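You operate a simulated robot arm through the tools that you are given. There is no shell and no other tool.

You run a simulated robot arm. Do the job below in one go: nothing can be reset, and whatever is moved stays where it is left.

Task
Run the rolling stack down to the hole that the Lane card names.
Fine: push it to the top, set the orange pin in that hole, free the brake lever, let it roll to a stop, then brake again; leave the green pin. Where these are worked on the way, their far stop is far enough and under half their travel is too little: brake lever.

It is judged by the outcome, as a careful person would: the job done as asked, and still so three seconds after it is handed in. It fails if anything else is knocked over, pushed out of place, dropped, spilled or broken.

Robot
A 6-joint arm with a two-finger parallel gripper, fixed in place. Base frame: the origin is at the foot of the arm, x ahead of it, y to its left, z up. Readings come in mm, degrees, newtons and seconds.
With the tool pointing down near the work surface it reaches from about 340 to 820 mm from the base axis. Its first joint turns from -166.0 to 166.0 degrees. Payload 3.43 kg.
The TCP is the grasp point between the finger pads, 34 mm short of the fingertips. In the tool frame z runs along the fingers and y along their closing line. The gripper opens to 128 mm. The fingers are 24 mm wide and 12 mm thick; the gripper's body (48 by 130 mm) begins 96 mm behind the TCP.
Orientation is that of the tool frame in the base frame, as a unit quaternion [w, x, y, z]. With the fingers straight down and closing along the base's y, the tool's x points along the base's -x, its y along +y and its z along -z.

Tools
- The arm moves only by the tool step_arm. Its arguments are lists of equal length, an entry for each row: "travel": the shift along the tool's x, y, z in mm, a list of three; "angular": the turn, a rotation vector about the tool's x, y, z in degrees, a list of three; "claw": the gripper command, from -1 (fully open) to 1 (shut), values between in proportion. In form: {"travel": [[x, y, z], ...], "angular": [[ax, ay, az], ...], "claw": [claw, ...]}. A call has 1 to 20 rows; each row shifts and turns the commanded pose from where the row before left it, along the tool's axes as they then stand. Rows are played at 5 a second. More than 50 mm and 8.6 degrees between two rows, or a gripper value outside its range, and nothing of the call is played. Where a pose cannot be reached the arm comes as near as it can. A force on the tool above 90 N (or 10 N above the force at the start of the call, whichever is more), or a blocked arm, ends the call early, and 0.2 s more pass. Each finger travels about 45 mm/s and halts on what it meets, pressing with about 36 N; the grip force reading is that of the motor and also rises with nothing between the fingers. The clock runs only during rows and for 0.2 s after the last one: add rows that do not move to give the fingers time. The reply holds the time, the measured pose of the TCP, the force on the tool along the base axes, the opening and the grip force, in the units named above and with some noise, with the torque about the TCP (base axes, N m) and any sound that the robot's microphone picked up.
- Cameras (640 x 400 px; columns grow to the right, rows downward): "scene" is fixed at [401.5, -499.7, 1310.8]; the picture's right is [0.76, -0.65, 0.00], its down [-0.37, -0.43, -0.83] and it looks along [0.54, 0.63, -0.56] (base axes); focal length 268 px, centre (320, 200). "wrist" rides on the gripper at [76, -11, -160] in the tool frame; the picture's right is [0.15, 0.99, 0.00], its down [-0.88, 0.13, -0.46] and it looks along [-0.45, 0.07, 0.89] (tool axes); focal length 234 px, centre (320, 200). There is no depth. A picture from a camera that has moved, and an enlarged one, comes with that camera's place and axes in the base frame and with its lens.
- snapshot(camera): a new picture of that camera. It takes no simulated time.
- enlarge(camera, box): a new picture of the part [left, top, right, bottom] of that camera's present view, enlarged. It takes no simulated time.
- hand_in(): hands the job in; it is judged then, once.

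Nothing tells you positions but the pictures and the camera data. Unless the task says otherwise, let go and move clear before handing in.

The tools are called after ">>>" as a command line: name --argument value ..., lists and objects as JSON in quotes. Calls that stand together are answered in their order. step_arm: Moves the arm, as the interface text tells. Its arguments: {"type":"object","properties":{"travel":{"type":"array"},"angular":{"type":"array"},"claw":{"type":"array"}},"required":["travel","angular","claw"]} The other tools are called the same way: snapshot (camera) takes a picture; enlarge (camera, box) takes an enlarged picture of a part of a camera's view; hand_in () hands the job in.

At the start:

```text
time_s: 0.0
tool_pos: [498.4, 95.5, 1093.3]
ee_rot: [0.0, 0.001, 1.0, 0.001]
wrist_force: [-1.5, -0.1, 0.7]
moment: [0.0, 0.0, -0.02]
gripper_width: 127.9
grip_force: 0.1
```

scene: 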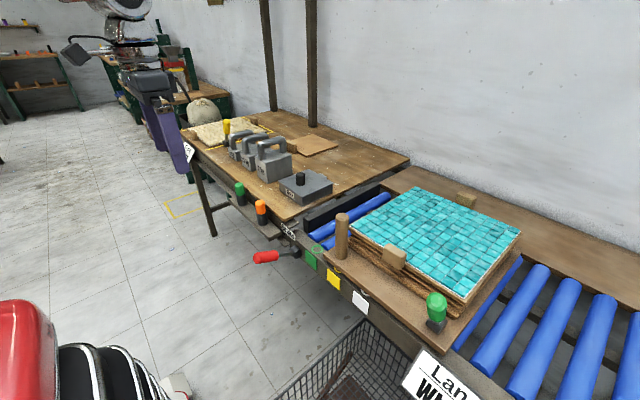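
wrist: 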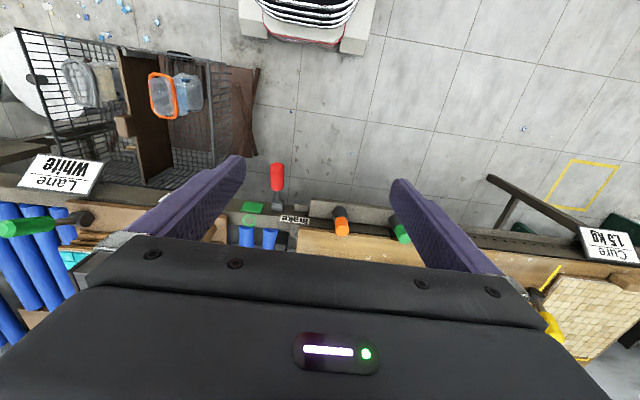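

I see a roller lane with a teal-tiled stack on a pallet, a red brake lever, an orange and a green pin in a holder, and coloured marks (green, yellow, white) along the rail; the Lane card seems to read "White". I'll look closer at the cards, the marks and the pins before moving.

>>> enlarge --camera "scene" --box '[380, 320, 500, 400]'

>>> enlarge --camera "scene" --box '[220, 170, 380, 320]'

>>> enlarge --camera "scene" --box '[320, 170, 540, 340]'

>>> enlarge --camera "wrist" --box '[0, 130, 240, 280]'

>>> enlarge --camera "wrist" --box '[220, 150, 440, 260]'

```text
5.00 times, centred on (440, 360) of scene
camera zoom: at [401.5, -499.7, 1310.8], right [0.76, -0.65, 0.0], down [-0.37, -0.43, -0.83], along [0.54, 0.63, -0.56], focal length 1339 px, centre (-280, -600)
```

zoom: 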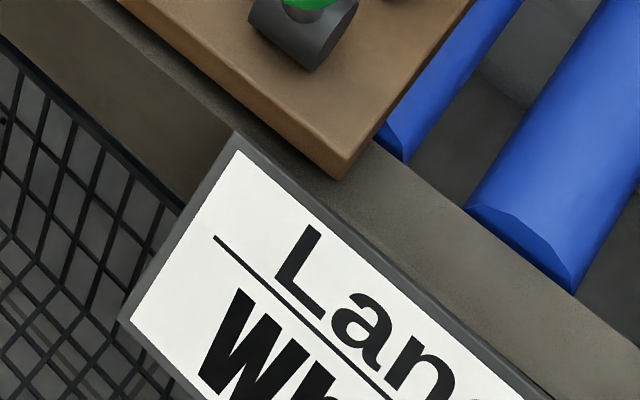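

```text
2.67 times, centred on (300, 245) of scene
camera zoom: at [401.5, -499.7, 1310.8], right [0.76, -0.65, 0.0], down [-0.37, -0.43, -0.83], along [0.54, 0.63, -0.56], focal length 714 px, centre (373, 80)
```

zoom: 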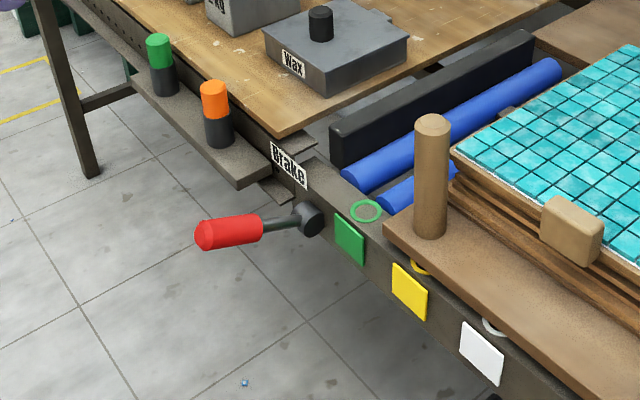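

```text
2.35 times, centred on (430, 255) of scene
camera zoom: at [401.5, -499.7, 1310.8], right [0.76, -0.65, 0.0], down [-0.37, -0.43, -0.83], along [0.54, 0.63, -0.56], focal length 630 px, centre (61, 71)
```

zoom: 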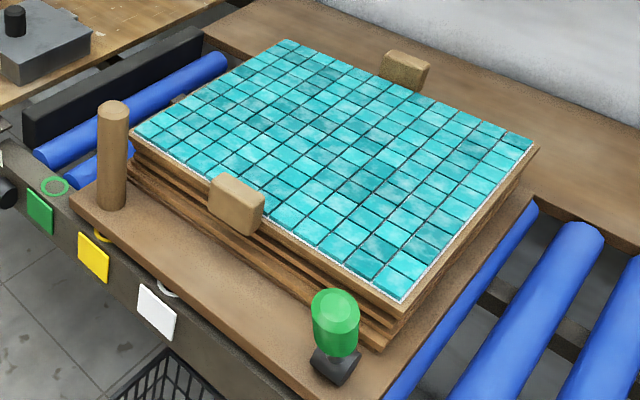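

```text
2.67 times, centred on (120, 205) of wrist
camera zoom: at [422.3, 83.9, 1253.2], right [-0.15, 0.99, 0.0], down [0.88, 0.13, 0.46], along [0.45, 0.07, -0.89], focal length 624 px, centre (853, 187)
```

zoom: 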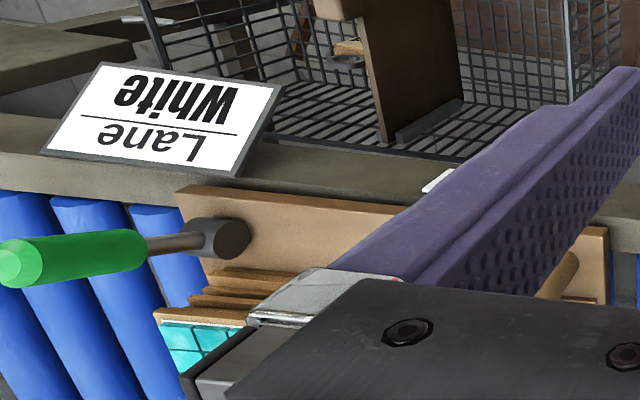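

```text
2.91 times, centred on (330, 205) of wrist
camera zoom: at [422.3, 83.9, 1253.2], right [-0.15, 0.99, 0.0], down [0.88, 0.13, 0.46], along [0.45, 0.07, -0.89], focal length 681 px, centre (291, 186)
```

zoom: 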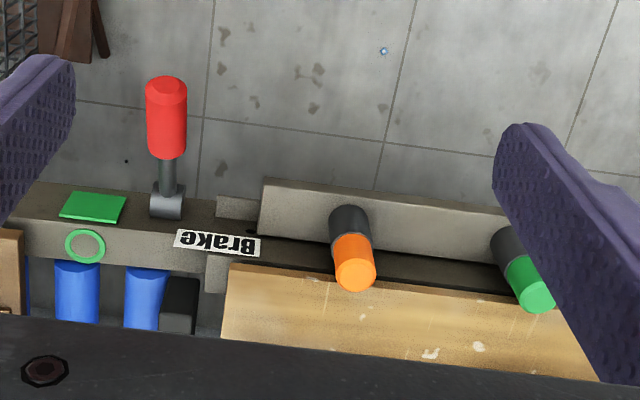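

The Lane card reads White. The lane runs along y at about x 775 and z 736, with the green, yellow and white holes at about y -49, -150 and -250. The rail seems to rise toward -y, so the top should be at that end, and the stack now spans about y -101 to -458. I'll slide sideways, staying high, to see the top end of the lane.

>>> step_arm --travel '[[0, -45, 0], [0, -45, 0], [0, -45, 0], [0, -45, 0], [0, -45, 0], [0, -45, 0], [0, -45, 0], [0, -45, 0], [0, 0, 0]]' --angular '[[0, 0, 0], [0, 0, 0], [0, 0, 0], [0, 0, 0], [0, 0, 0], [0, 0, 0], [0, 0, 0], [0, 0, 0], [0, 0, 0]]' --claw '[-1, -1, -1, -1, -1, -1, -1, -1, -1]'

>>> snapshot --camera "wrist"

>>> snapshot --camera "scene"

```text
time_s: 2.0
tool_pos: [499.3, -264.8, 1096.8]
ee_rot: [0.0, 0.001, 1.0, 0.0]
wrist_force: [0.5, -0.2, 0.0]
moment: [-0.02, 0.03, -0.01]
gripper_width: 127.9
grip_force: 0.1
```

```text
taken
camera wrist: at [423.8, -276.5, 1256.9], right [-0.15, 0.99, 0.0], down [0.88, 0.13, 0.46], along [0.45, 0.07, -0.89], focal length 234 px, centre (320, 200)
```

wrist: 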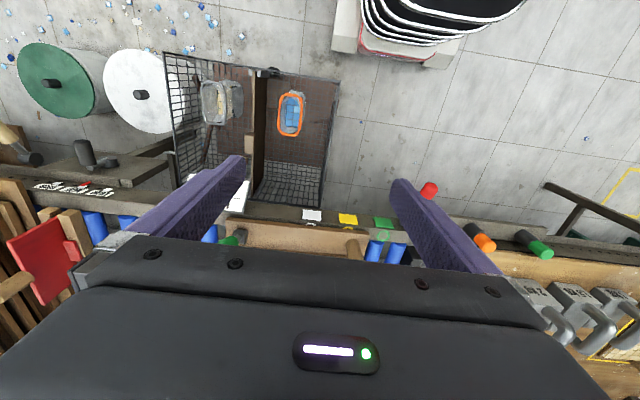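

```text
taken
```

scene: 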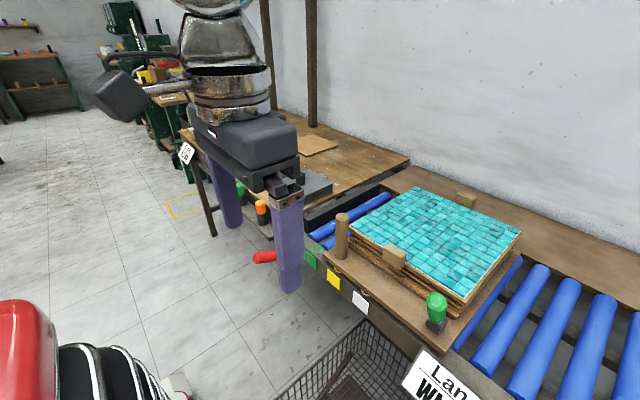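

At the -y end I see a shelf with a red part, but the gripper body hides the lane. I'll move forward over the lane, still high, to get the stack, holes and rail in view.

>>> step_arm --travel '[[-40, 0, 0], [-40, 0, 0], [-40, 0, 0], [-40, 0, 0], [-40, 0, 0], [0, 0, 0]]' --angular '[[0, 0, 0], [0, 0, 0], [0, 0, 0], [0, 0, 0], [0, 0, 0], [0, 0, 0]]' --claw '[-1, -1, -1, -1, -1, -1]'

>>> snapshot --camera "wrist"

>>> enlarge --camera "wrist" --box '[0, 0, 320, 200]'

>>> enlarge --camera "wrist" --box '[220, 60, 440, 240]'

```text
time_s: 3.4
tool_pos: [697.5, -265.9, 1095.0]
ee_rot: [-0.001, 0.001, 1.0, 0.0]
wrist_force: [-0.3, 0.5, 0.0]
moment: [0.0, -0.04, 0.03]
gripper_width: 128.1
grip_force: 0.1
```

```text
taken
camera wrist: at [620.9, -277.5, 1255.0], right [-0.15, 0.99, 0.0], down [0.88, 0.13, 0.45], along [0.45, 0.07, -0.89], focal length 234 px, centre (320, 200)
```

wrist: 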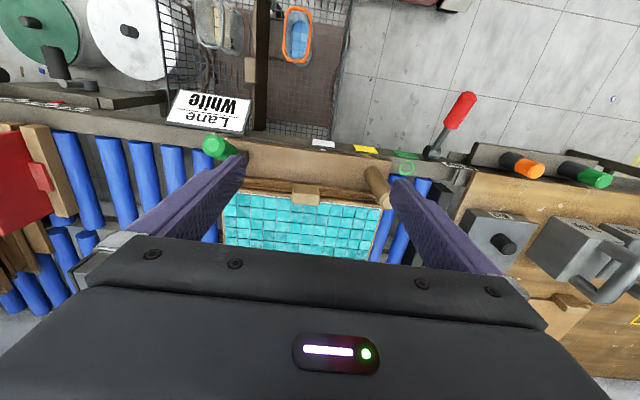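

```text
2.00 times, centred on (160, 100) of wrist
camera zoom: at [620.9, -277.5, 1255.0], right [-0.15, 0.99, 0.0], down [0.88, 0.13, 0.45], along [0.45, 0.07, -0.89], focal length 468 px, centre (640, 400)
```

zoom: 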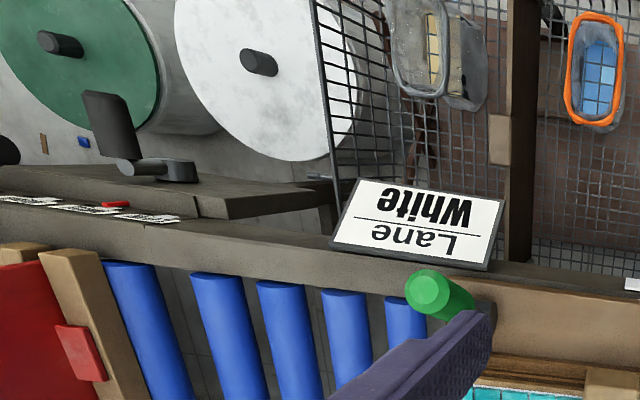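

```text
2.22 times, centred on (330, 150) of wrist
camera zoom: at [620.9, -277.5, 1255.0], right [-0.15, 0.99, 0.0], down [0.88, 0.13, 0.45], along [0.45, 0.07, -0.89], focal length 520 px, centre (298, 311)
```

zoom: 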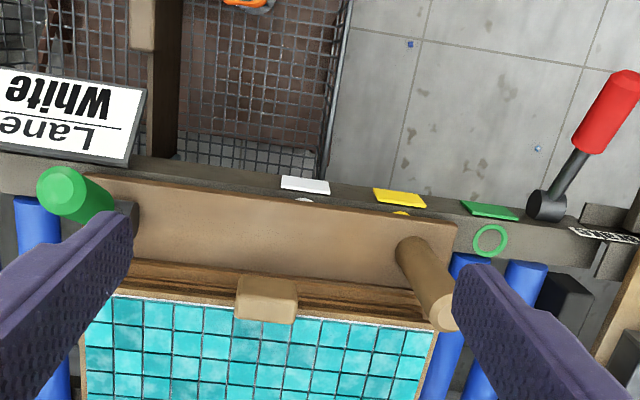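

The lane goes on to the left with more rollers and a red, wooden-framed item near the far end. I'll move further that way to see what the top stop is.

>>> step_arm --travel '[[20, -45, 0], [20, -45, 0], [20, -45, 0], [20, -45, 0], [20, -45, 0], [0, -45, 0], [0, 0, 0]]' --angular '[[0, 0, 0], [0, 0, 0], [0, 0, 0], [0, 0, 0], [0, 0, 0], [0, 0, 0], [0, 0, 0]]' --claw '[-1, -1, -1, -1, -1, -1, -1]'

>>> snapshot --camera "wrist"

>>> enlarge --camera "wrist" --box '[0, 60, 320, 260]'

>>> snapshot --camera "scene"

```text
time_s: 5.0
tool_pos: [576.9, -491.3, 1076.9]
ee_rot: [0.0, 0.0, 1.0, 0.0]
wrist_force: [0.7, -0.2, 0.1]
moment: [0.01, 0.01, 0.01]
gripper_width: 128.1
grip_force: 0.1
out of reach, approached as far as the arm can: row 4, 5, 6
```

```text
taken
camera wrist: at [499.9, -502.3, 1237.4], right [-0.15, 0.99, 0.0], down [0.88, 0.13, 0.46], along [0.45, 0.07, -0.89], focal length 234 px, centre (320, 200)
```

wrist: 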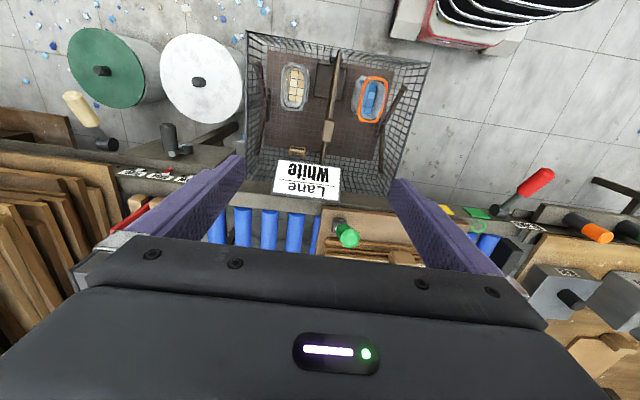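

```text
2.00 times, centred on (160, 160) of wrist
camera zoom: at [499.9, -502.3, 1237.4], right [-0.15, 0.99, 0.0], down [0.88, 0.13, 0.46], along [0.45, 0.07, -0.89], focal length 468 px, centre (640, 280)
```

zoom: 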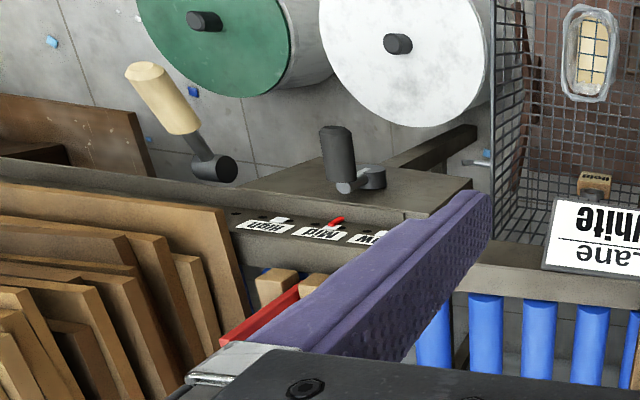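

```text
taken
```

scene: 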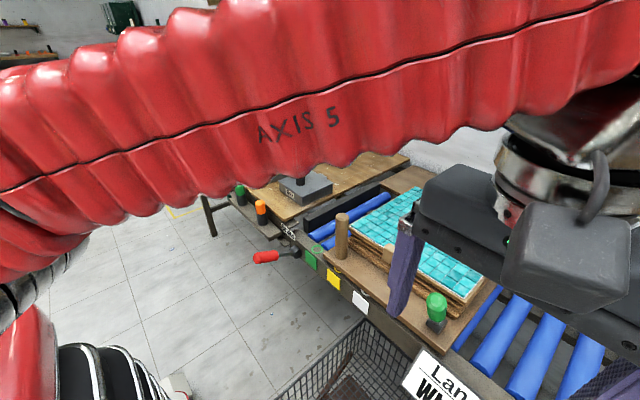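

A second station with other levers and selectors lies beyond the lane, and I'll keep clear of it. I'll back off and turn the wrist camera toward the upper end to find the top stop and the rail's slope.

>>> step_arm --travel '[[7, 40, -3], [7, 40, -3], [7, 40, -3], [7, 30, -3], [0, 0, 0], [0, 0, 0], [0, 0, 0], [0, 0, 0], [0, 0, 0]]' --angular '[[0, 0, 0], [0, 0, 0], [0, 0, 0], [0, -8, 0], [0, -8, 0], [0, -8, 0], [0, -6, 0], [0, 0, 0], [0, 0, 0]]' --claw '[-1, -1, -1, -1, -1, -1, -1, -1, -1]'

>>> snapshot --camera "wrist"

```text
time_s: 7.0
tool_pos: [548.7, -339.8, 1091.2]
ee_rot: [0.259, 0.002, 0.966, -0.001]
wrist_force: [0.2, -0.4, 0.0]
moment: [0.01, -0.01, 0.03]
gripper_width: 128.0
grip_force: 0.1
```

```text
taken
camera wrist: at [402.4, -350.8, 1191.0], right [-0.13, 0.99, -0.07], down [0.53, 0.13, 0.84], along [0.84, 0.07, -0.55], focal length 234 px, centre (320, 200)
```

wrist: 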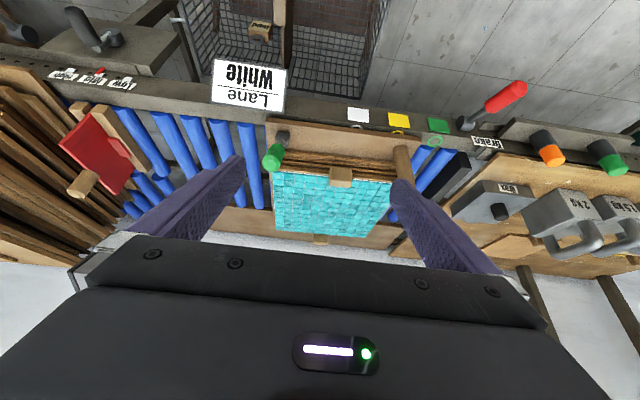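

Now the lane is in clear view. I'll enlarge its upper half and the pins, holes and brake.

>>> enlarge --camera "wrist" --box '[40, 60, 280, 210]'

>>> enlarge --camera "wrist" --box '[240, 80, 480, 230]'

>>> enlarge --camera "wrist" --box '[400, 70, 640, 220]'

```text
2.67 times, centred on (160, 135) of wrist
camera zoom: at [402.4, -350.8, 1191.0], right [-0.13, 0.99, -0.07], down [0.53, 0.13, 0.84], along [0.84, 0.07, -0.55], focal length 624 px, centre (747, 373)
```

zoom: 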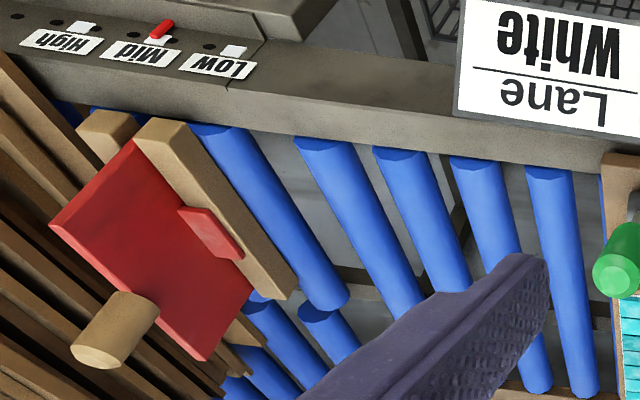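

```text
2.67 times, centred on (360, 155) of wrist
camera zoom: at [402.4, -350.8, 1191.0], right [-0.13, 0.99, -0.07], down [0.53, 0.13, 0.84], along [0.84, 0.07, -0.55], focal length 624 px, centre (213, 320)
```

zoom: 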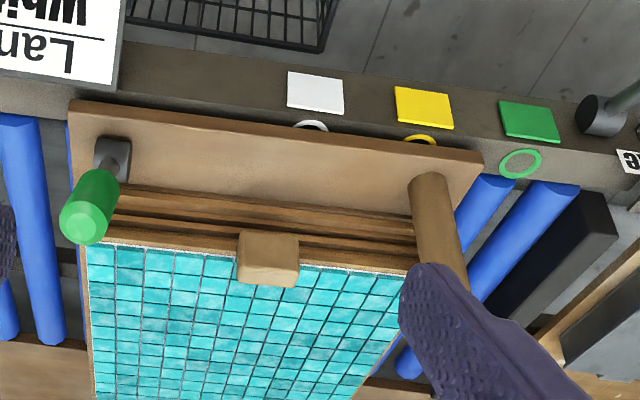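

```text
2.67 times, centred on (520, 145) of wrist
camera zoom: at [402.4, -350.8, 1191.0], right [-0.13, 0.99, -0.07], down [0.53, 0.13, 0.84], along [0.84, 0.07, -0.55], focal length 624 px, centre (-213, 347)
```

zoom: 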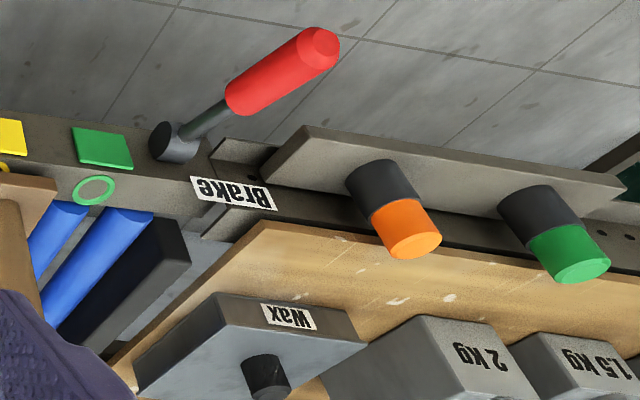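

The red bumper near y -830 marks the far end of the rail, and the wooden post at the front corner of the board, near (778, -149) with its top at z 922, is a good place to push. I'll go above it with the tool tilted outward, and check before going down.

>>> step_arm --travel '[[-19, 38, 18], [-19, 38, 18], [-19, 38, 18], [-19, 38, 18], [-19, 38, 18], [0, 0, 0], [0, 0, 0]]' --angular '[[0, 0, 0], [0, 0, 0], [0, 0, 0], [0, 0, 0], [0, 0, 0], [0, 0, 0], [0, 0, 0]]' --claw '[-1, -1, -1, -1, -1, -1, -1]'

>>> snapshot --camera "wrist"

>>> snapshot --camera "scene"

```text
time_s: 8.6
tool_pos: [673.8, -149.9, 1061.4]
ee_rot: [0.259, 0.001, 0.966, 0.0]
wrist_force: [-0.2, 0.2, -1.1]
moment: [-0.01, -0.03, 0.0]
gripper_width: 128.0
grip_force: 0.0
```

```text
taken
camera wrist: at [528.2, -160.3, 1162.1], right [-0.13, 0.99, -0.07], down [0.54, 0.13, 0.83], along [0.84, 0.07, -0.55], focal length 234 px, centre (320, 200)
```

wrist: 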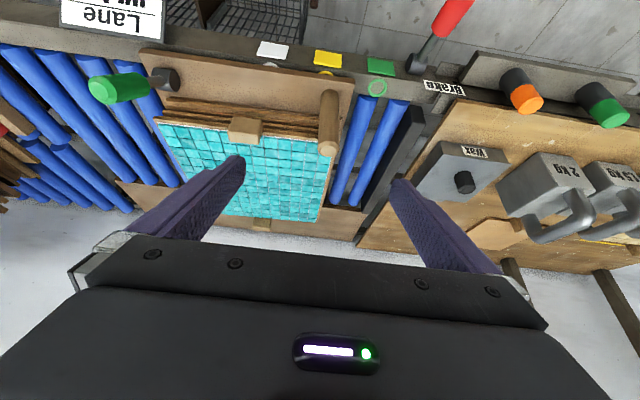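

```text
taken
```

scene: 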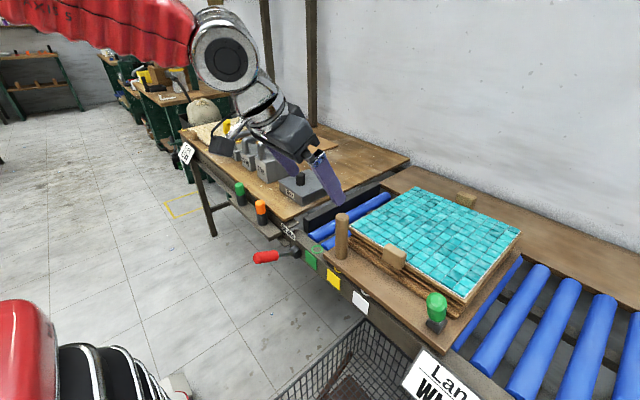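

The post is straight ahead of the gripper. I'll enlarge it in both views to fix its position better.

>>> enlarge --camera "wrist" --box '[260, 40, 420, 140]'

>>> enlarge --camera "wrist" --box '[280, 80, 376, 170]'

>>> enlarge --camera "scene" --box '[300, 190, 396, 280]'

```text
4.00 times, centred on (340, 90) of wrist
camera zoom: at [528.2, -160.3, 1162.1], right [-0.13, 0.99, -0.07], down [0.54, 0.13, 0.83], along [0.84, 0.07, -0.55], focal length 937 px, centre (240, 640)
```

zoom: 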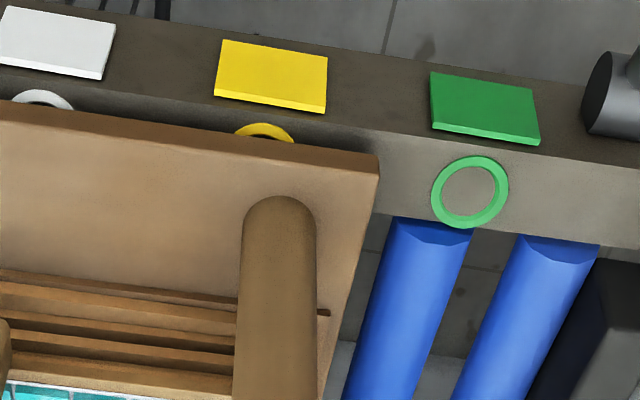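

```text
4.44 times, centred on (328, 125) of wrist
camera zoom: at [528.2, -160.3, 1162.1], right [-0.13, 0.99, -0.07], down [0.54, 0.13, 0.83], along [0.84, 0.07, -0.55], focal length 1041 px, centre (284, 533)
```

zoom: 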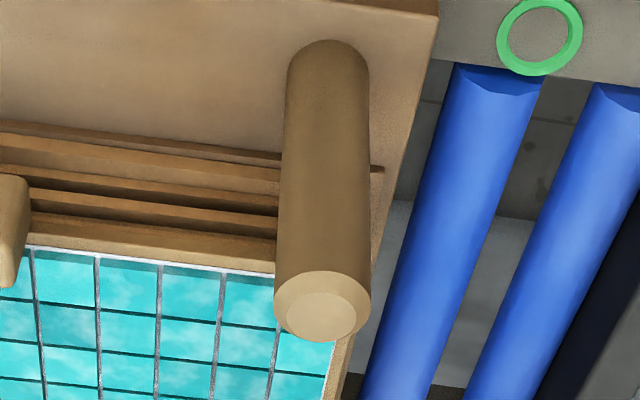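

```text
4.44 times, centred on (348, 235) of scene
camera zoom: at [401.5, -499.7, 1310.8], right [0.76, -0.65, 0.0], down [-0.37, -0.43, -0.83], along [0.54, 0.63, -0.56], focal length 1190 px, centre (196, 44)
```

zoom: 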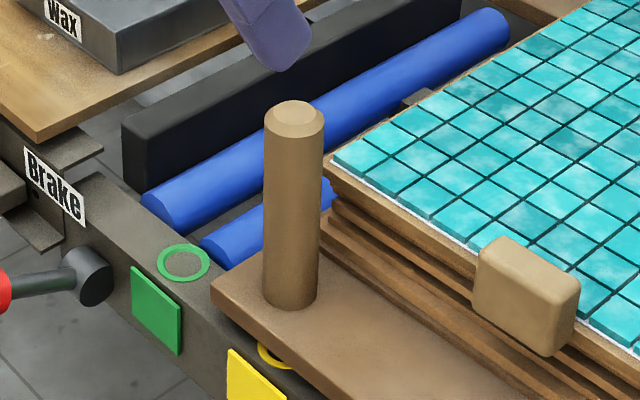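

The post top is at about (785, -133, 905) and its foot near y -141, so the lane slopes roughly 3.4 degrees, rising toward -y. I'll descend with the fingers either side of the post and close loosely around it.

>>> step_arm --travel '[[-5, 16, 0], [0, 0, 35], [0, 0, 35], [0, 0, 35], [0, 0, 35], [0, 0, 35], [0, 0, 37], [0, 0, 0], [0, 0, 0]]' --angular '[[0, 0, 0], [0, 0, 0], [0, 0, 0], [0, 0, 0], [0, 0, 0], [0, 0, 0], [0, 0, 0], [0, 0, 0], [0, 0, 0]]' --claw '[-1, -1, -1, -1, -1, -1, -1, -1, -1]'

>>> snapshot --camera "wrist"

>>> enlarge --camera "scene" --box '[260, 150, 452, 280]'

```text
time_s: 10.6
tool_pos: [785.7, -137.7, 877.8]
ee_rot: [0.258, 0.0, 0.966, 0.0]
wrist_force: [0.1, -0.3, 0.2]
moment: [0.0, -0.03, 0.0]
gripper_width: 128.1
grip_force: 0.1
```

```text
taken
camera wrist: at [638.9, -148.5, 978.9], right [-0.13, 0.99, -0.07], down [0.53, 0.13, 0.83], along [0.84, 0.07, -0.55], focal length 234 px, centre (320, 200)
```

wrist: 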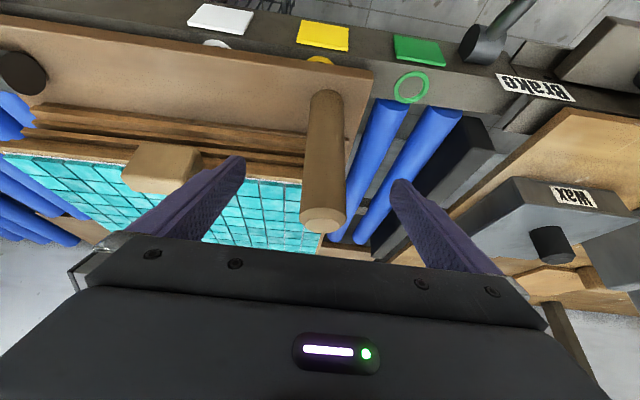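

```text
3.08 times, centred on (356, 215) of scene
camera zoom: at [401.5, -499.7, 1310.8], right [0.76, -0.65, 0.0], down [-0.37, -0.43, -0.83], along [0.54, 0.63, -0.56], focal length 824 px, centre (209, 154)
```

zoom: 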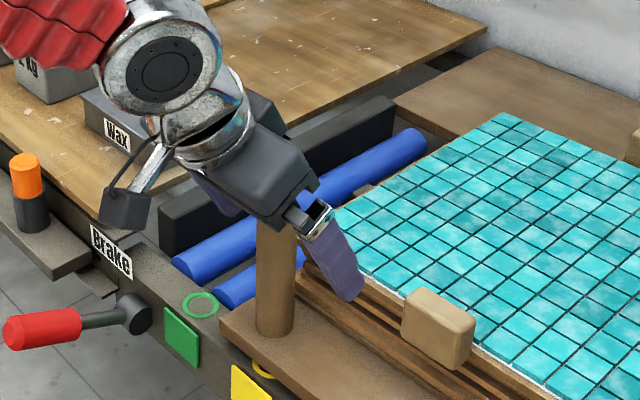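

The post stands between the open fingers. I'll close to a loose straddle and then push gently toward -y, watching the force.

>>> step_arm --travel '[[0, 0, 0], [0, 0, 0], [0, 0, 0], [0, 0, 0], [0, 0, 0], [0, 0, 0]]' --angular '[[0, 0, 0], [0, 0, 0], [0, 0, 0], [0, 0, 0], [0, 0, 0], [0, 0, 0]]' --claw '[-0.5, 0, 0.3, 0.3, 0.3, 0.3]'

```text
time_s: 12.0
tool_pos: [784.5, -136.2, 878.5]
ee_rot: [0.259, 0.0, 0.966, -0.001]
wrist_force: [0.6, 0.1, -0.2]
moment: [0.03, 0.03, 0.04]
gripper_width: 44.7
grip_force: 0.2
```

The fingers hold the post loosely. Now I push 50 mm toward -y in small steps, following the slope, to see whether the stack moves against the brake.

>>> step_arm --travel '[[-0.3, -10, -0.5], [-0.3, -10, -0.5], [-0.3, -10, -0.5], [-0.3, -10, -0.5], [-0.3, -10, -0.5], [0, 0, 0]]' --angular '[[0, 0, 0], [0, 0, 0], [0, 0, 0], [0, 0, 0], [0, 0, 0], [0, 0, 0]]' --claw '[0.3, 0.3, 0.3, 0.3, 0.3, 0.3]'

>>> snapshot --camera "scene"

```text
time_s: 13.4
tool_pos: [787.1, -186.4, 882.3]
ee_rot: [0.26, 0.001, 0.966, 0.0]
wrist_force: [-1.7, 3.3, -0.1]
moment: [-0.11, -0.07, 0.06]
gripper_width: 47.4
grip_force: 2.2
```

```text
taken
```

scene: 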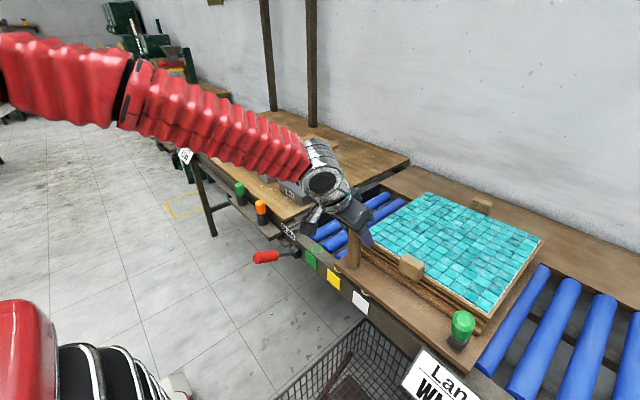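

The stack moves easily with about 3 N. I'll keep pushing up the slope.

>>> step_arm --travel '[[-0.5, -15, -0.8], [-0.5, -15, -0.8], [-0.5, -15, -0.8], [-0.5, -15, -0.8], [-0.5, -15, -0.8], [-0.5, -15, -0.8], [0, 0, 0]]' --angular '[[0, 0, 0], [0, 0, 0], [0, 0, 0], [0, 0, 0], [0, 0, 0], [0, 0, 0], [0, 0, 0]]' --claw '[0.3, 0.3, 0.3, 0.3, 0.3, 0.3, 0.3]'

>>> snapshot --camera "scene"

>>> snapshot --camera "wrist"

```text
time_s: 15.0
tool_pos: [785.7, -272.9, 889.3]
ee_rot: [0.26, 0.001, 0.966, -0.001]
wrist_force: [1.2, 2.8, -0.6]
moment: [-0.05, -0.06, -0.04]
gripper_width: 46.8
grip_force: 1.6
```

```text
taken
```

scene: 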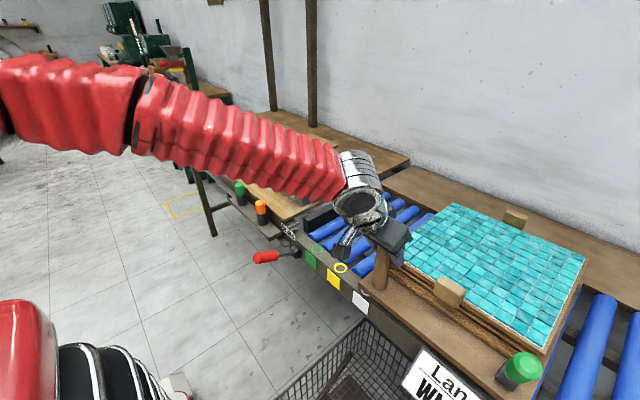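

```text
taken
camera wrist: at [639.6, -284.0, 989.7], right [-0.13, 0.99, -0.07], down [0.53, 0.13, 0.84], along [0.84, 0.07, -0.54], focal length 234 px, centre (320, 200)
```

wrist: 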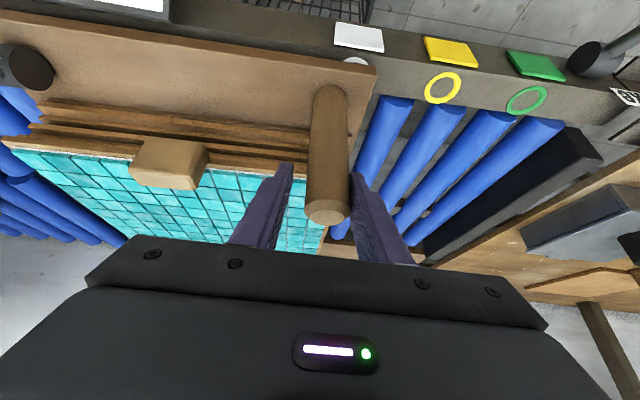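

The yellow hole is uncovered and the white one is partly. I'll go on pushing toward the top stop.

>>> step_arm --travel '[[-0.5, -15, -0.8], [-0.5, -15, -0.8], [-0.5, -15, -0.8], [-0.5, -15, -0.8], [-0.5, -15, -0.8], [0, 0, 0]]' --angular '[[0, 0, 0], [0, 0, 0], [0, 0, 0], [0, 0, 0], [0, 0, 0], [0, 0, 0]]' --claw '[0.3, 0.3, 0.3, 0.3, 0.3, 0.3]'

>>> snapshot --camera "wrist"

```text
time_s: 16.4
tool_pos: [785.8, -350.2, 892.1]
ee_rot: [0.259, 0.001, 0.966, -0.001]
wrist_force: [0.2, 3.0, -2.3]
moment: [-0.1, -0.04, 0.0]
gripper_width: 46.8
grip_force: 2.1
```

```text
taken
camera wrist: at [639.6, -360.7, 993.3], right [-0.13, 0.99, -0.07], down [0.53, 0.13, 0.83], along [0.84, 0.07, -0.55], focal length 234 px, centre (320, 200)
```

wrist: 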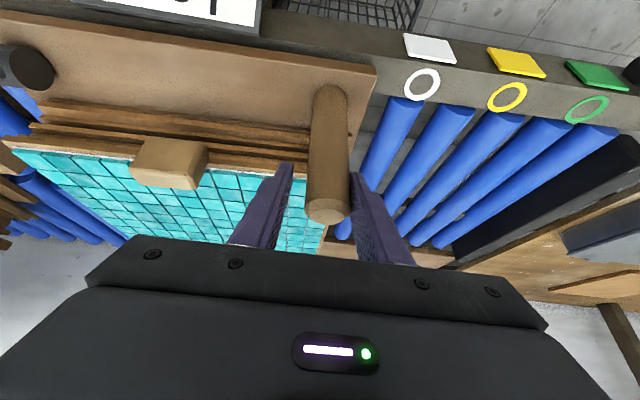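

The white hole is now fully uncovered. I'll keep going to find the top stop, as far as the arm reaches comfortably.

>>> step_arm --travel '[[-0.3, -10, -0.5], [-0.3, -10, -0.5], [-0.3, -10, -0.5], [-0.3, -10, -0.5], [-0.3, -10, -0.5], [-0.3, -10, -0.5], [0, 0, 0]]' --angular '[[0, 0, 0], [0, 0, 0], [0, 0, 0], [0, 0, 0], [0, 0, 0], [0, 0, 0], [0, 0, 0]]' --claw '[0.3, 0.3, 0.3, 0.3, 0.3, 0.3, 0.3]'

>>> snapshot --camera "wrist"

>>> snapshot --camera "scene"

```text
time_s: 18.0
tool_pos: [786.8, -409.6, 896.9]
ee_rot: [0.259, 0.001, 0.966, 0.0]
wrist_force: [2.0, 3.5, -0.8]
moment: [-0.09, 0.03, -0.01]
gripper_width: 47.2
grip_force: 1.9
```

```text
taken
camera wrist: at [639.5, -421.0, 997.1], right [-0.13, 0.99, -0.07], down [0.53, 0.13, 0.84], along [0.84, 0.07, -0.55], focal length 234 px, centre (320, 200)
```

wrist: 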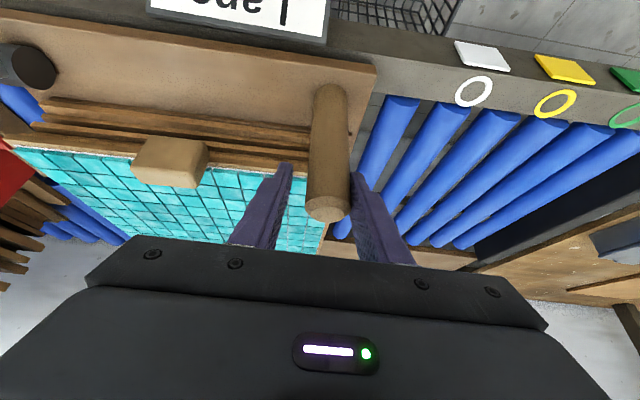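

```text
taken
```

scene: 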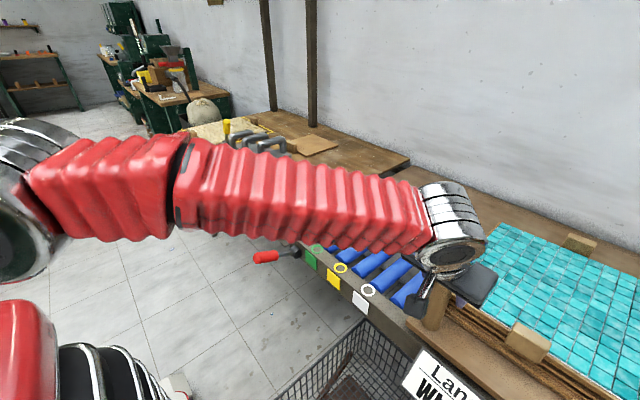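

The stack's lower edge is now near y -373, well past the white hole, with still some lane above it. I'll check how far off the red bumper is before pushing more.

>>> enlarge --camera "wrist" --box '[0, 20, 200, 300]'

>>> enlarge --camera "scene" --box '[440, 200, 640, 400]'

```text
1.43 times, centred on (100, 160) of wrist
camera zoom: at [639.5, -421.0, 997.1], right [-0.13, 0.99, -0.07], down [0.53, 0.13, 0.84], along [0.84, 0.07, -0.55], focal length 334 px, centre (634, 257)
```

zoom: 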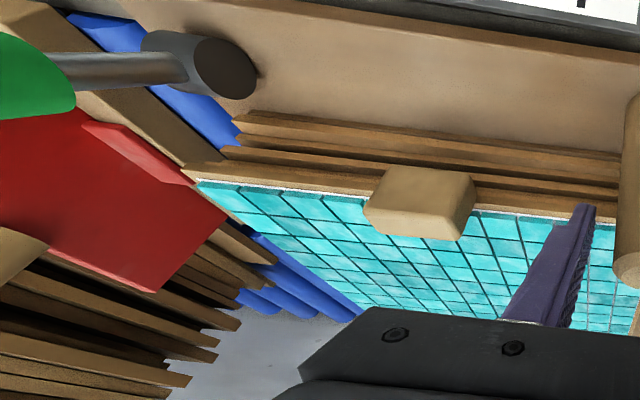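

```text
2.00 times, centred on (540, 300) of scene
camera zoom: at [401.5, -499.7, 1310.8], right [0.76, -0.65, 0.0], down [-0.37, -0.43, -0.83], along [0.54, 0.63, -0.56], focal length 536 px, centre (-120, 0)
```

zoom: 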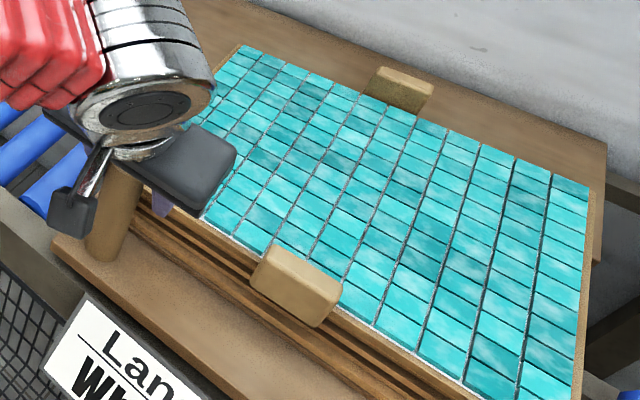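

The bumper pad is near (890, -820, 794), so roughly 90 mm of lane is left. I'll go on gently in small steps and watch for resistance.

>>> step_arm --travel '[[-0.3, -8, -0.4], [-0.3, -8, -0.4], [-0.3, -8, -0.4], [-0.3, -8, -0.4], [-0.3, -8, -0.4], [0, 0, 0]]' --angular '[[0, 0, 0], [0, 0, 0], [0, 0, 0], [0, 0, 0], [0, 0, 0], [0, 0, 0]]' --claw '[0.3, 0.3, 0.3, 0.3, 0.3, 0.3]'

>>> snapshot --camera "wrist"

```text
time_s: 19.4
tool_pos: [787.2, -439.4, 896.9]
ee_rot: [0.254, -0.004, 0.967, 0.005]
wrist_force: [-28.7, 66.7, -3.2]
moment: [-0.76, -0.56, 1.1]
gripper_width: 83.3
grip_force: 33.2
```

```text
taken
camera wrist: at [642.0, -453.6, 998.8], right [-0.14, 0.99, -0.06], down [0.54, 0.13, 0.83], along [0.83, 0.08, -0.55], focal length 234 px, centre (320, 200)
```

wrist: 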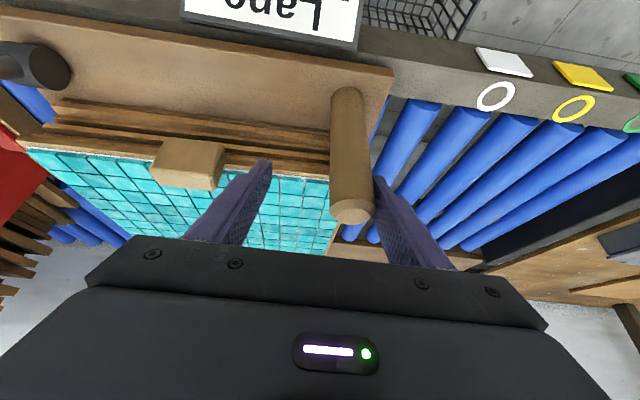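

The force jumped to 67 N, so the stack has hit the top stop. I'll ease the pressure off slowly and see whether the brake holds it there.

>>> step_arm --travel '[[0, 6, 0], [0, 6, 0], [0, 6, 0], [0, 6, 0], [0, 3, 0], [0, 0, 0], [0, 0, 0], [0, 0, 0], [0, 0, 0]]' --angular '[[0, 0, 0], [0, 0, 0], [0, 0, 0], [0, 0, 0], [0, 0, 0], [0, 0, 0], [0, 0, 0], [0, 0, 0], [0, 0, 0]]' --claw '[0.3, 0.3, 0.3, 0.3, 0.3, 0.3, 0.3, 0.3, 0.3]'

>>> snapshot --camera "wrist"

```text
time_s: 21.4
tool_pos: [785.8, -422.8, 897.2]
ee_rot: [0.259, 0.001, 0.966, 0.0]
wrist_force: [-0.2, 6.7, 2.6]
moment: [-0.04, 0.01, -0.04]
gripper_width: 48.3
grip_force: 3.3
```

```text
taken
camera wrist: at [640.2, -433.6, 998.2], right [-0.13, 0.99, -0.07], down [0.53, 0.13, 0.83], along [0.84, 0.07, -0.55], focal length 234 px, centre (320, 200)
```

wrist: 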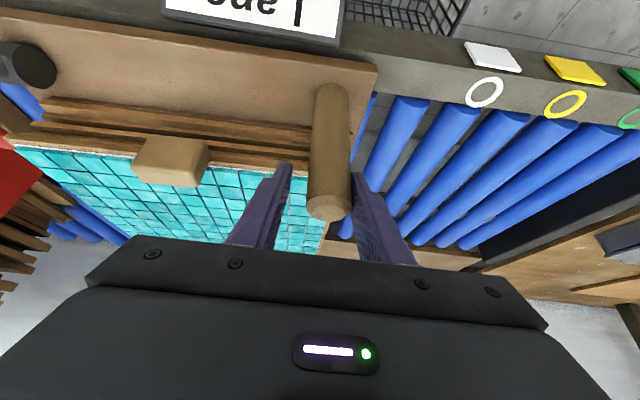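

The pressure is nearly gone. I'll shift a few mm further +y and wait to see whether the post follows the finger.

>>> step_arm --travel '[[0, 4, 0], [0, 4, 0], [0, 0, 0], [0, 0, 0], [0, 0, 0], [0, 0, 0], [0, 0, 0]]' --angular '[[0, 0, 0], [0, 0, 0], [0, 0, 0], [0, 0, 0], [0, 0, 0], [0, 0, 0], [0, 0, 0]]' --claw '[0.3, 0.3, 0.3, 0.3, 0.3, 0.3, 0.3]'

>>> enlarge --camera "wrist" --box '[240, 60, 440, 280]'

```text
time_s: 23.0
tool_pos: [787.6, -413.8, 897.1]
ee_rot: [0.259, 0.0, 0.966, 0.0]
wrist_force: [0.5, -0.3, 1.1]
moment: [0.02, 0.01, 0.02]
gripper_width: 44.9
grip_force: 0.1
```

```text
1.82 times, centred on (340, 170) of wrist
camera zoom: at [641.4, -425.5, 998.3], right [-0.13, 0.99, -0.07], down [0.54, 0.13, 0.83], along [0.84, 0.07, -0.55], focal length 426 px, centre (284, 254)
```

zoom: 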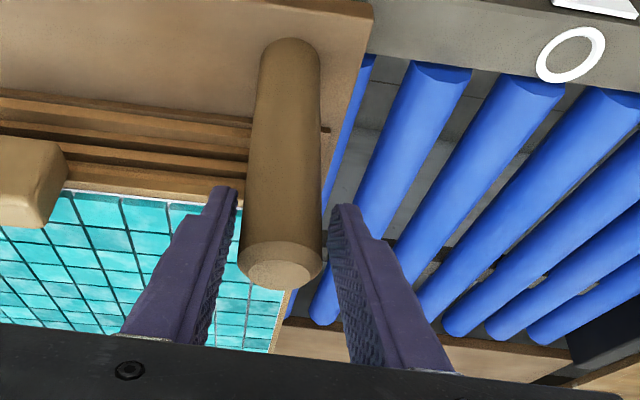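

The brake holds: force is zero and there is a gap beside the post. I'll open a bit, retreat along the tool axis, then go look at the orange pin and the white hole up close.

>>> step_arm --travel '[[0, 0, 0], [0, 0, 0], [0, 0, 0], [0, 0, -30], [0, 0, -40], [0, 0, -40], [0, 0, -40], [0, 0, 0]]' --angular '[[0, 0, 0], [0, 0, 0], [0, 0, 0], [0, 0, 0], [0, 0, 0], [0, 0, 0], [0, 0, 0], [0, 0, 0]]' --claw '[-0.2, -0.2, -0.2, -0.2, -0.2, -0.2, -0.2, -0.2]'

>>> snapshot --camera "wrist"

>>> snapshot --camera "scene"

```text
time_s: 24.8
tool_pos: [709.6, -416.3, 1026.3]
ee_rot: [0.259, 0.0, 0.966, 0.0]
wrist_force: [-0.1, -0.1, -0.8]
moment: [0.0, 0.02, 0.01]
gripper_width: 77.0
grip_force: 0.1
```

```text
taken
camera wrist: at [562.6, -427.3, 1127.3], right [-0.13, 0.99, -0.07], down [0.54, 0.13, 0.83], along [0.84, 0.07, -0.55], focal length 234 px, centre (320, 200)
```

wrist: 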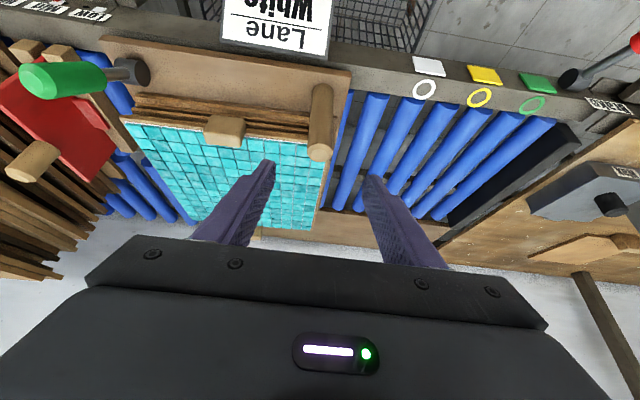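

```text
taken
```

scene: 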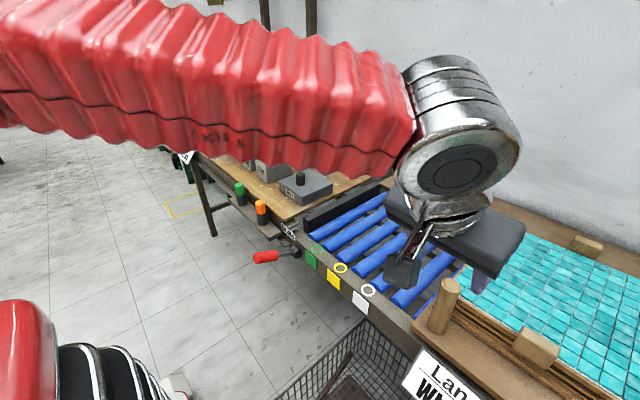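

The stack stays at the top. Now I'll swing back over to the orange pin for a close look at its shape and seat.

>>> step_arm --travel '[[6, 43.5, -3.5], [6, 43.5, -3.5], [6, 43.5, -3.5], [6, 43.5, -3.5], [6, 43.5, -3.5], [6, 43.5, -3.5], [6, 43.5, -3.5], [6, 43.5, -3.5], [6, 43.5, -3.5], [6, 43.5, -3.5], [6, 43.5, -3.5], [6, 43.5, -3.5], [6, 43.5, -3.5], [19, 0, 33], [19, 0, 33], [0, 0, 0]]' --angular '[[0, 0, 0], [0, 0, 0], [0, 0, 0], [0, 0, 0], [0, 0, 0], [0, 0, 0], [0, 0, 0], [0, 0, 0], [0, 0, 0], [0, 0, 0], [0, 0, 0], [0, 0, 0], [0, 0, 0], [0, 0, 0], [0, 0, 0], [0, 0, 0]]' --claw '[-0.2, -0.2, -0.2, -0.2, -0.2, -0.2, -0.2, -0.2, -0.2, -0.2, -0.2, -0.2, -0.2, -0.2, -0.2, -0.2]'

>>> snapshot --camera "wrist"

>>> snapshot --camera "scene"

```text
time_s: 28.2
tool_pos: [622.2, 149.7, 952.4]
ee_rot: [0.258, 0.001, 0.966, 0.0]
wrist_force: [-0.2, 0.4, -0.9]
moment: [0.02, 0.01, 0.0]
gripper_width: 76.9
grip_force: 0.1
```

```text
taken
camera wrist: at [476.9, 138.9, 1052.4], right [-0.13, 0.99, -0.07], down [0.53, 0.13, 0.83], along [0.84, 0.07, -0.55], focal length 234 px, centre (320, 200)
```

wrist: 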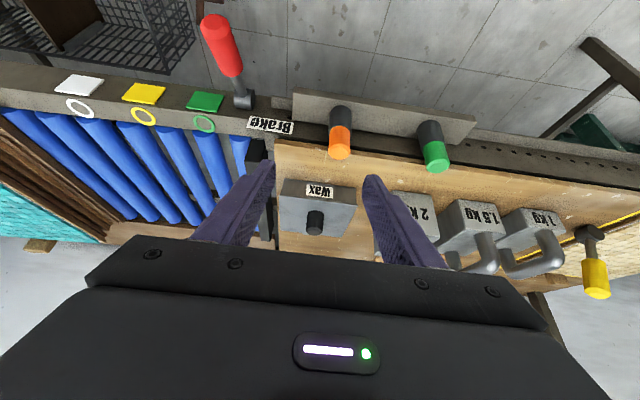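

```text
taken
```

scene: 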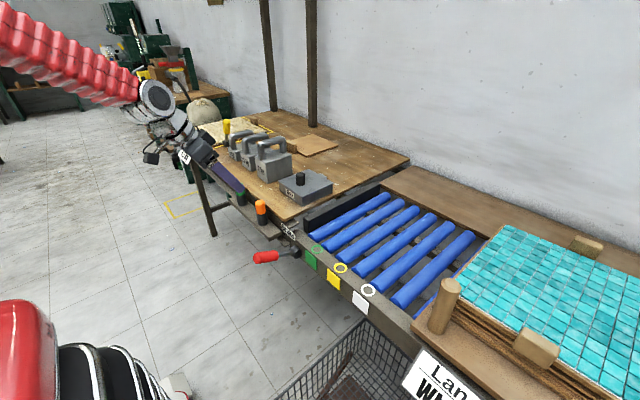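

>>> enlarge --camera "wrist" --box '[270, 70, 430, 170]'

>>> enlarge --camera "wrist" --box '[30, 50, 190, 150]'

>>> enlarge --camera "scene" --box '[220, 180, 300, 240]'

>>> enlarge --camera "scene" --box '[240, 230, 400, 330]'

```text
4.00 times, centred on (350, 120) of wrist
camera zoom: at [476.9, 138.9, 1052.4], right [-0.13, 0.99, -0.07], down [0.53, 0.13, 0.83], along [0.84, 0.07, -0.55], focal length 937 px, centre (200, 520)
```

zoom: 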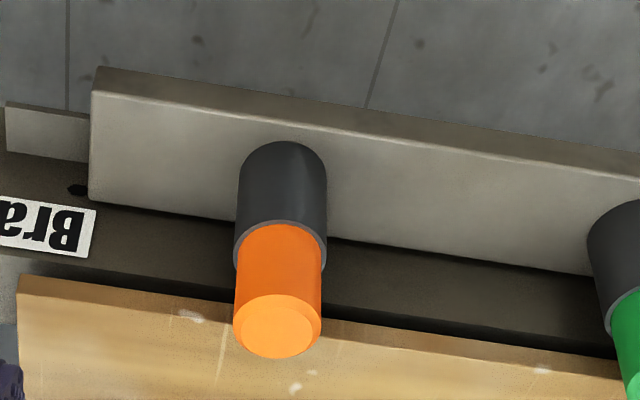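

```text
4.00 times, centred on (110, 100) of wrist
camera zoom: at [476.9, 138.9, 1052.4], right [-0.13, 0.99, -0.07], down [0.53, 0.13, 0.83], along [0.84, 0.07, -0.55], focal length 937 px, centre (1160, 600)
```

zoom: 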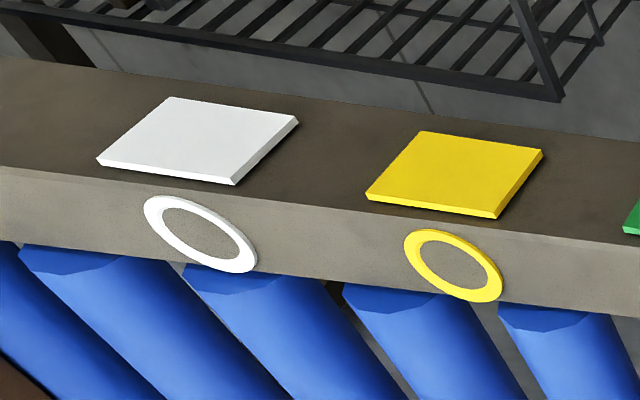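

```text
6.67 times, centred on (260, 210) of scene
camera zoom: at [401.5, -499.7, 1310.8], right [0.76, -0.65, 0.0], down [-0.37, -0.43, -0.83], along [0.54, 0.63, -0.56], focal length 1785 px, centre (720, 133)
```

zoom: 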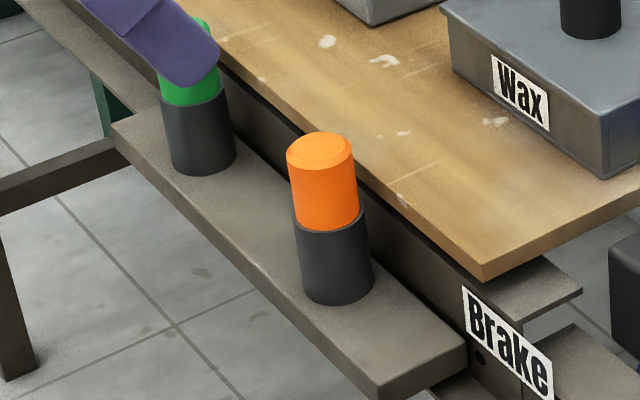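

```text
4.00 times, centred on (320, 280) of scene
camera zoom: at [401.5, -499.7, 1310.8], right [0.76, -0.65, 0.0], down [-0.37, -0.43, -0.83], along [0.54, 0.63, -0.56], focal length 1071 px, centre (320, -120)
```

zoom: 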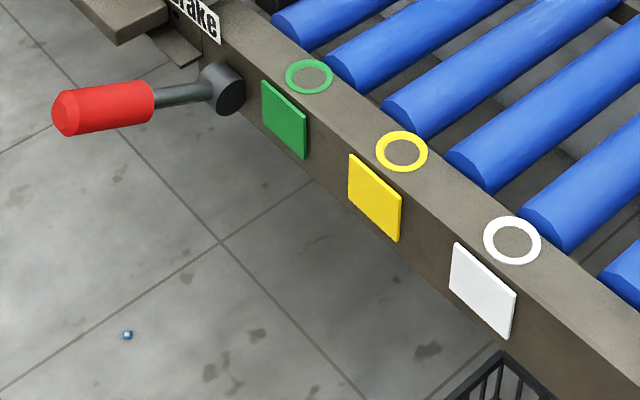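

The orange pin's top is at about (721, 181, 810), with a dark lower part down to the shelf at z 722. The bench edge is close behind it, at x 750 and z 778. I'll reduce the tilt to 15 degrees to clear the bench and line up above the pin.

>>> step_arm --travel '[[0, 0, 0], [0, 0, 0], [-29, 15.5, 24], [-29, 15.5, 24], [0, 0, 0], [0, 0, 0]]' --angular '[[0, 7.5, 0], [0, 7.5, 0], [0, 0, 0], [0, 0, 0], [0, 0, 0], [0, 0, 0]]' --claw '[-0.2, -0.2, -0.2, -0.2, -0.2, -0.2]'

>>> snapshot --camera "wrist"

>>> enlarge --camera "scene" --box '[200, 140, 320, 240]'

```text
time_s: 29.6
tool_pos: [691.3, 181.4, 920.5]
ee_rot: [0.131, 0.001, 0.991, -0.001]
wrist_force: [0.2, -0.4, 0.0]
moment: [-0.03, 0.03, 0.03]
gripper_width: 76.8
grip_force: 0.1
```

```text
taken
camera wrist: at [576.4, 169.8, 1055.4], right [-0.14, 0.99, -0.04], down [0.73, 0.13, 0.67], along [0.67, 0.07, -0.74], focal length 234 px, centre (320, 200)
```

wrist: 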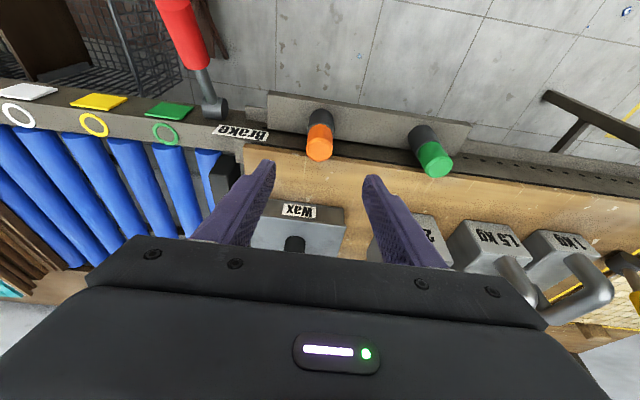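

```text
4.00 times, centred on (260, 190) of scene
camera zoom: at [401.5, -499.7, 1310.8], right [0.76, -0.65, 0.0], down [-0.37, -0.43, -0.83], along [0.54, 0.63, -0.56], focal length 1071 px, centre (560, 240)
```

zoom: 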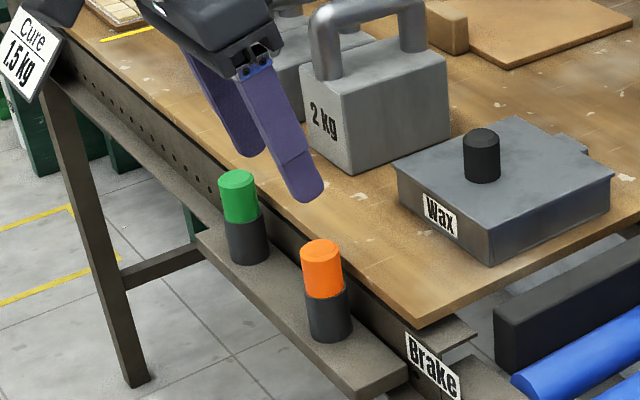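

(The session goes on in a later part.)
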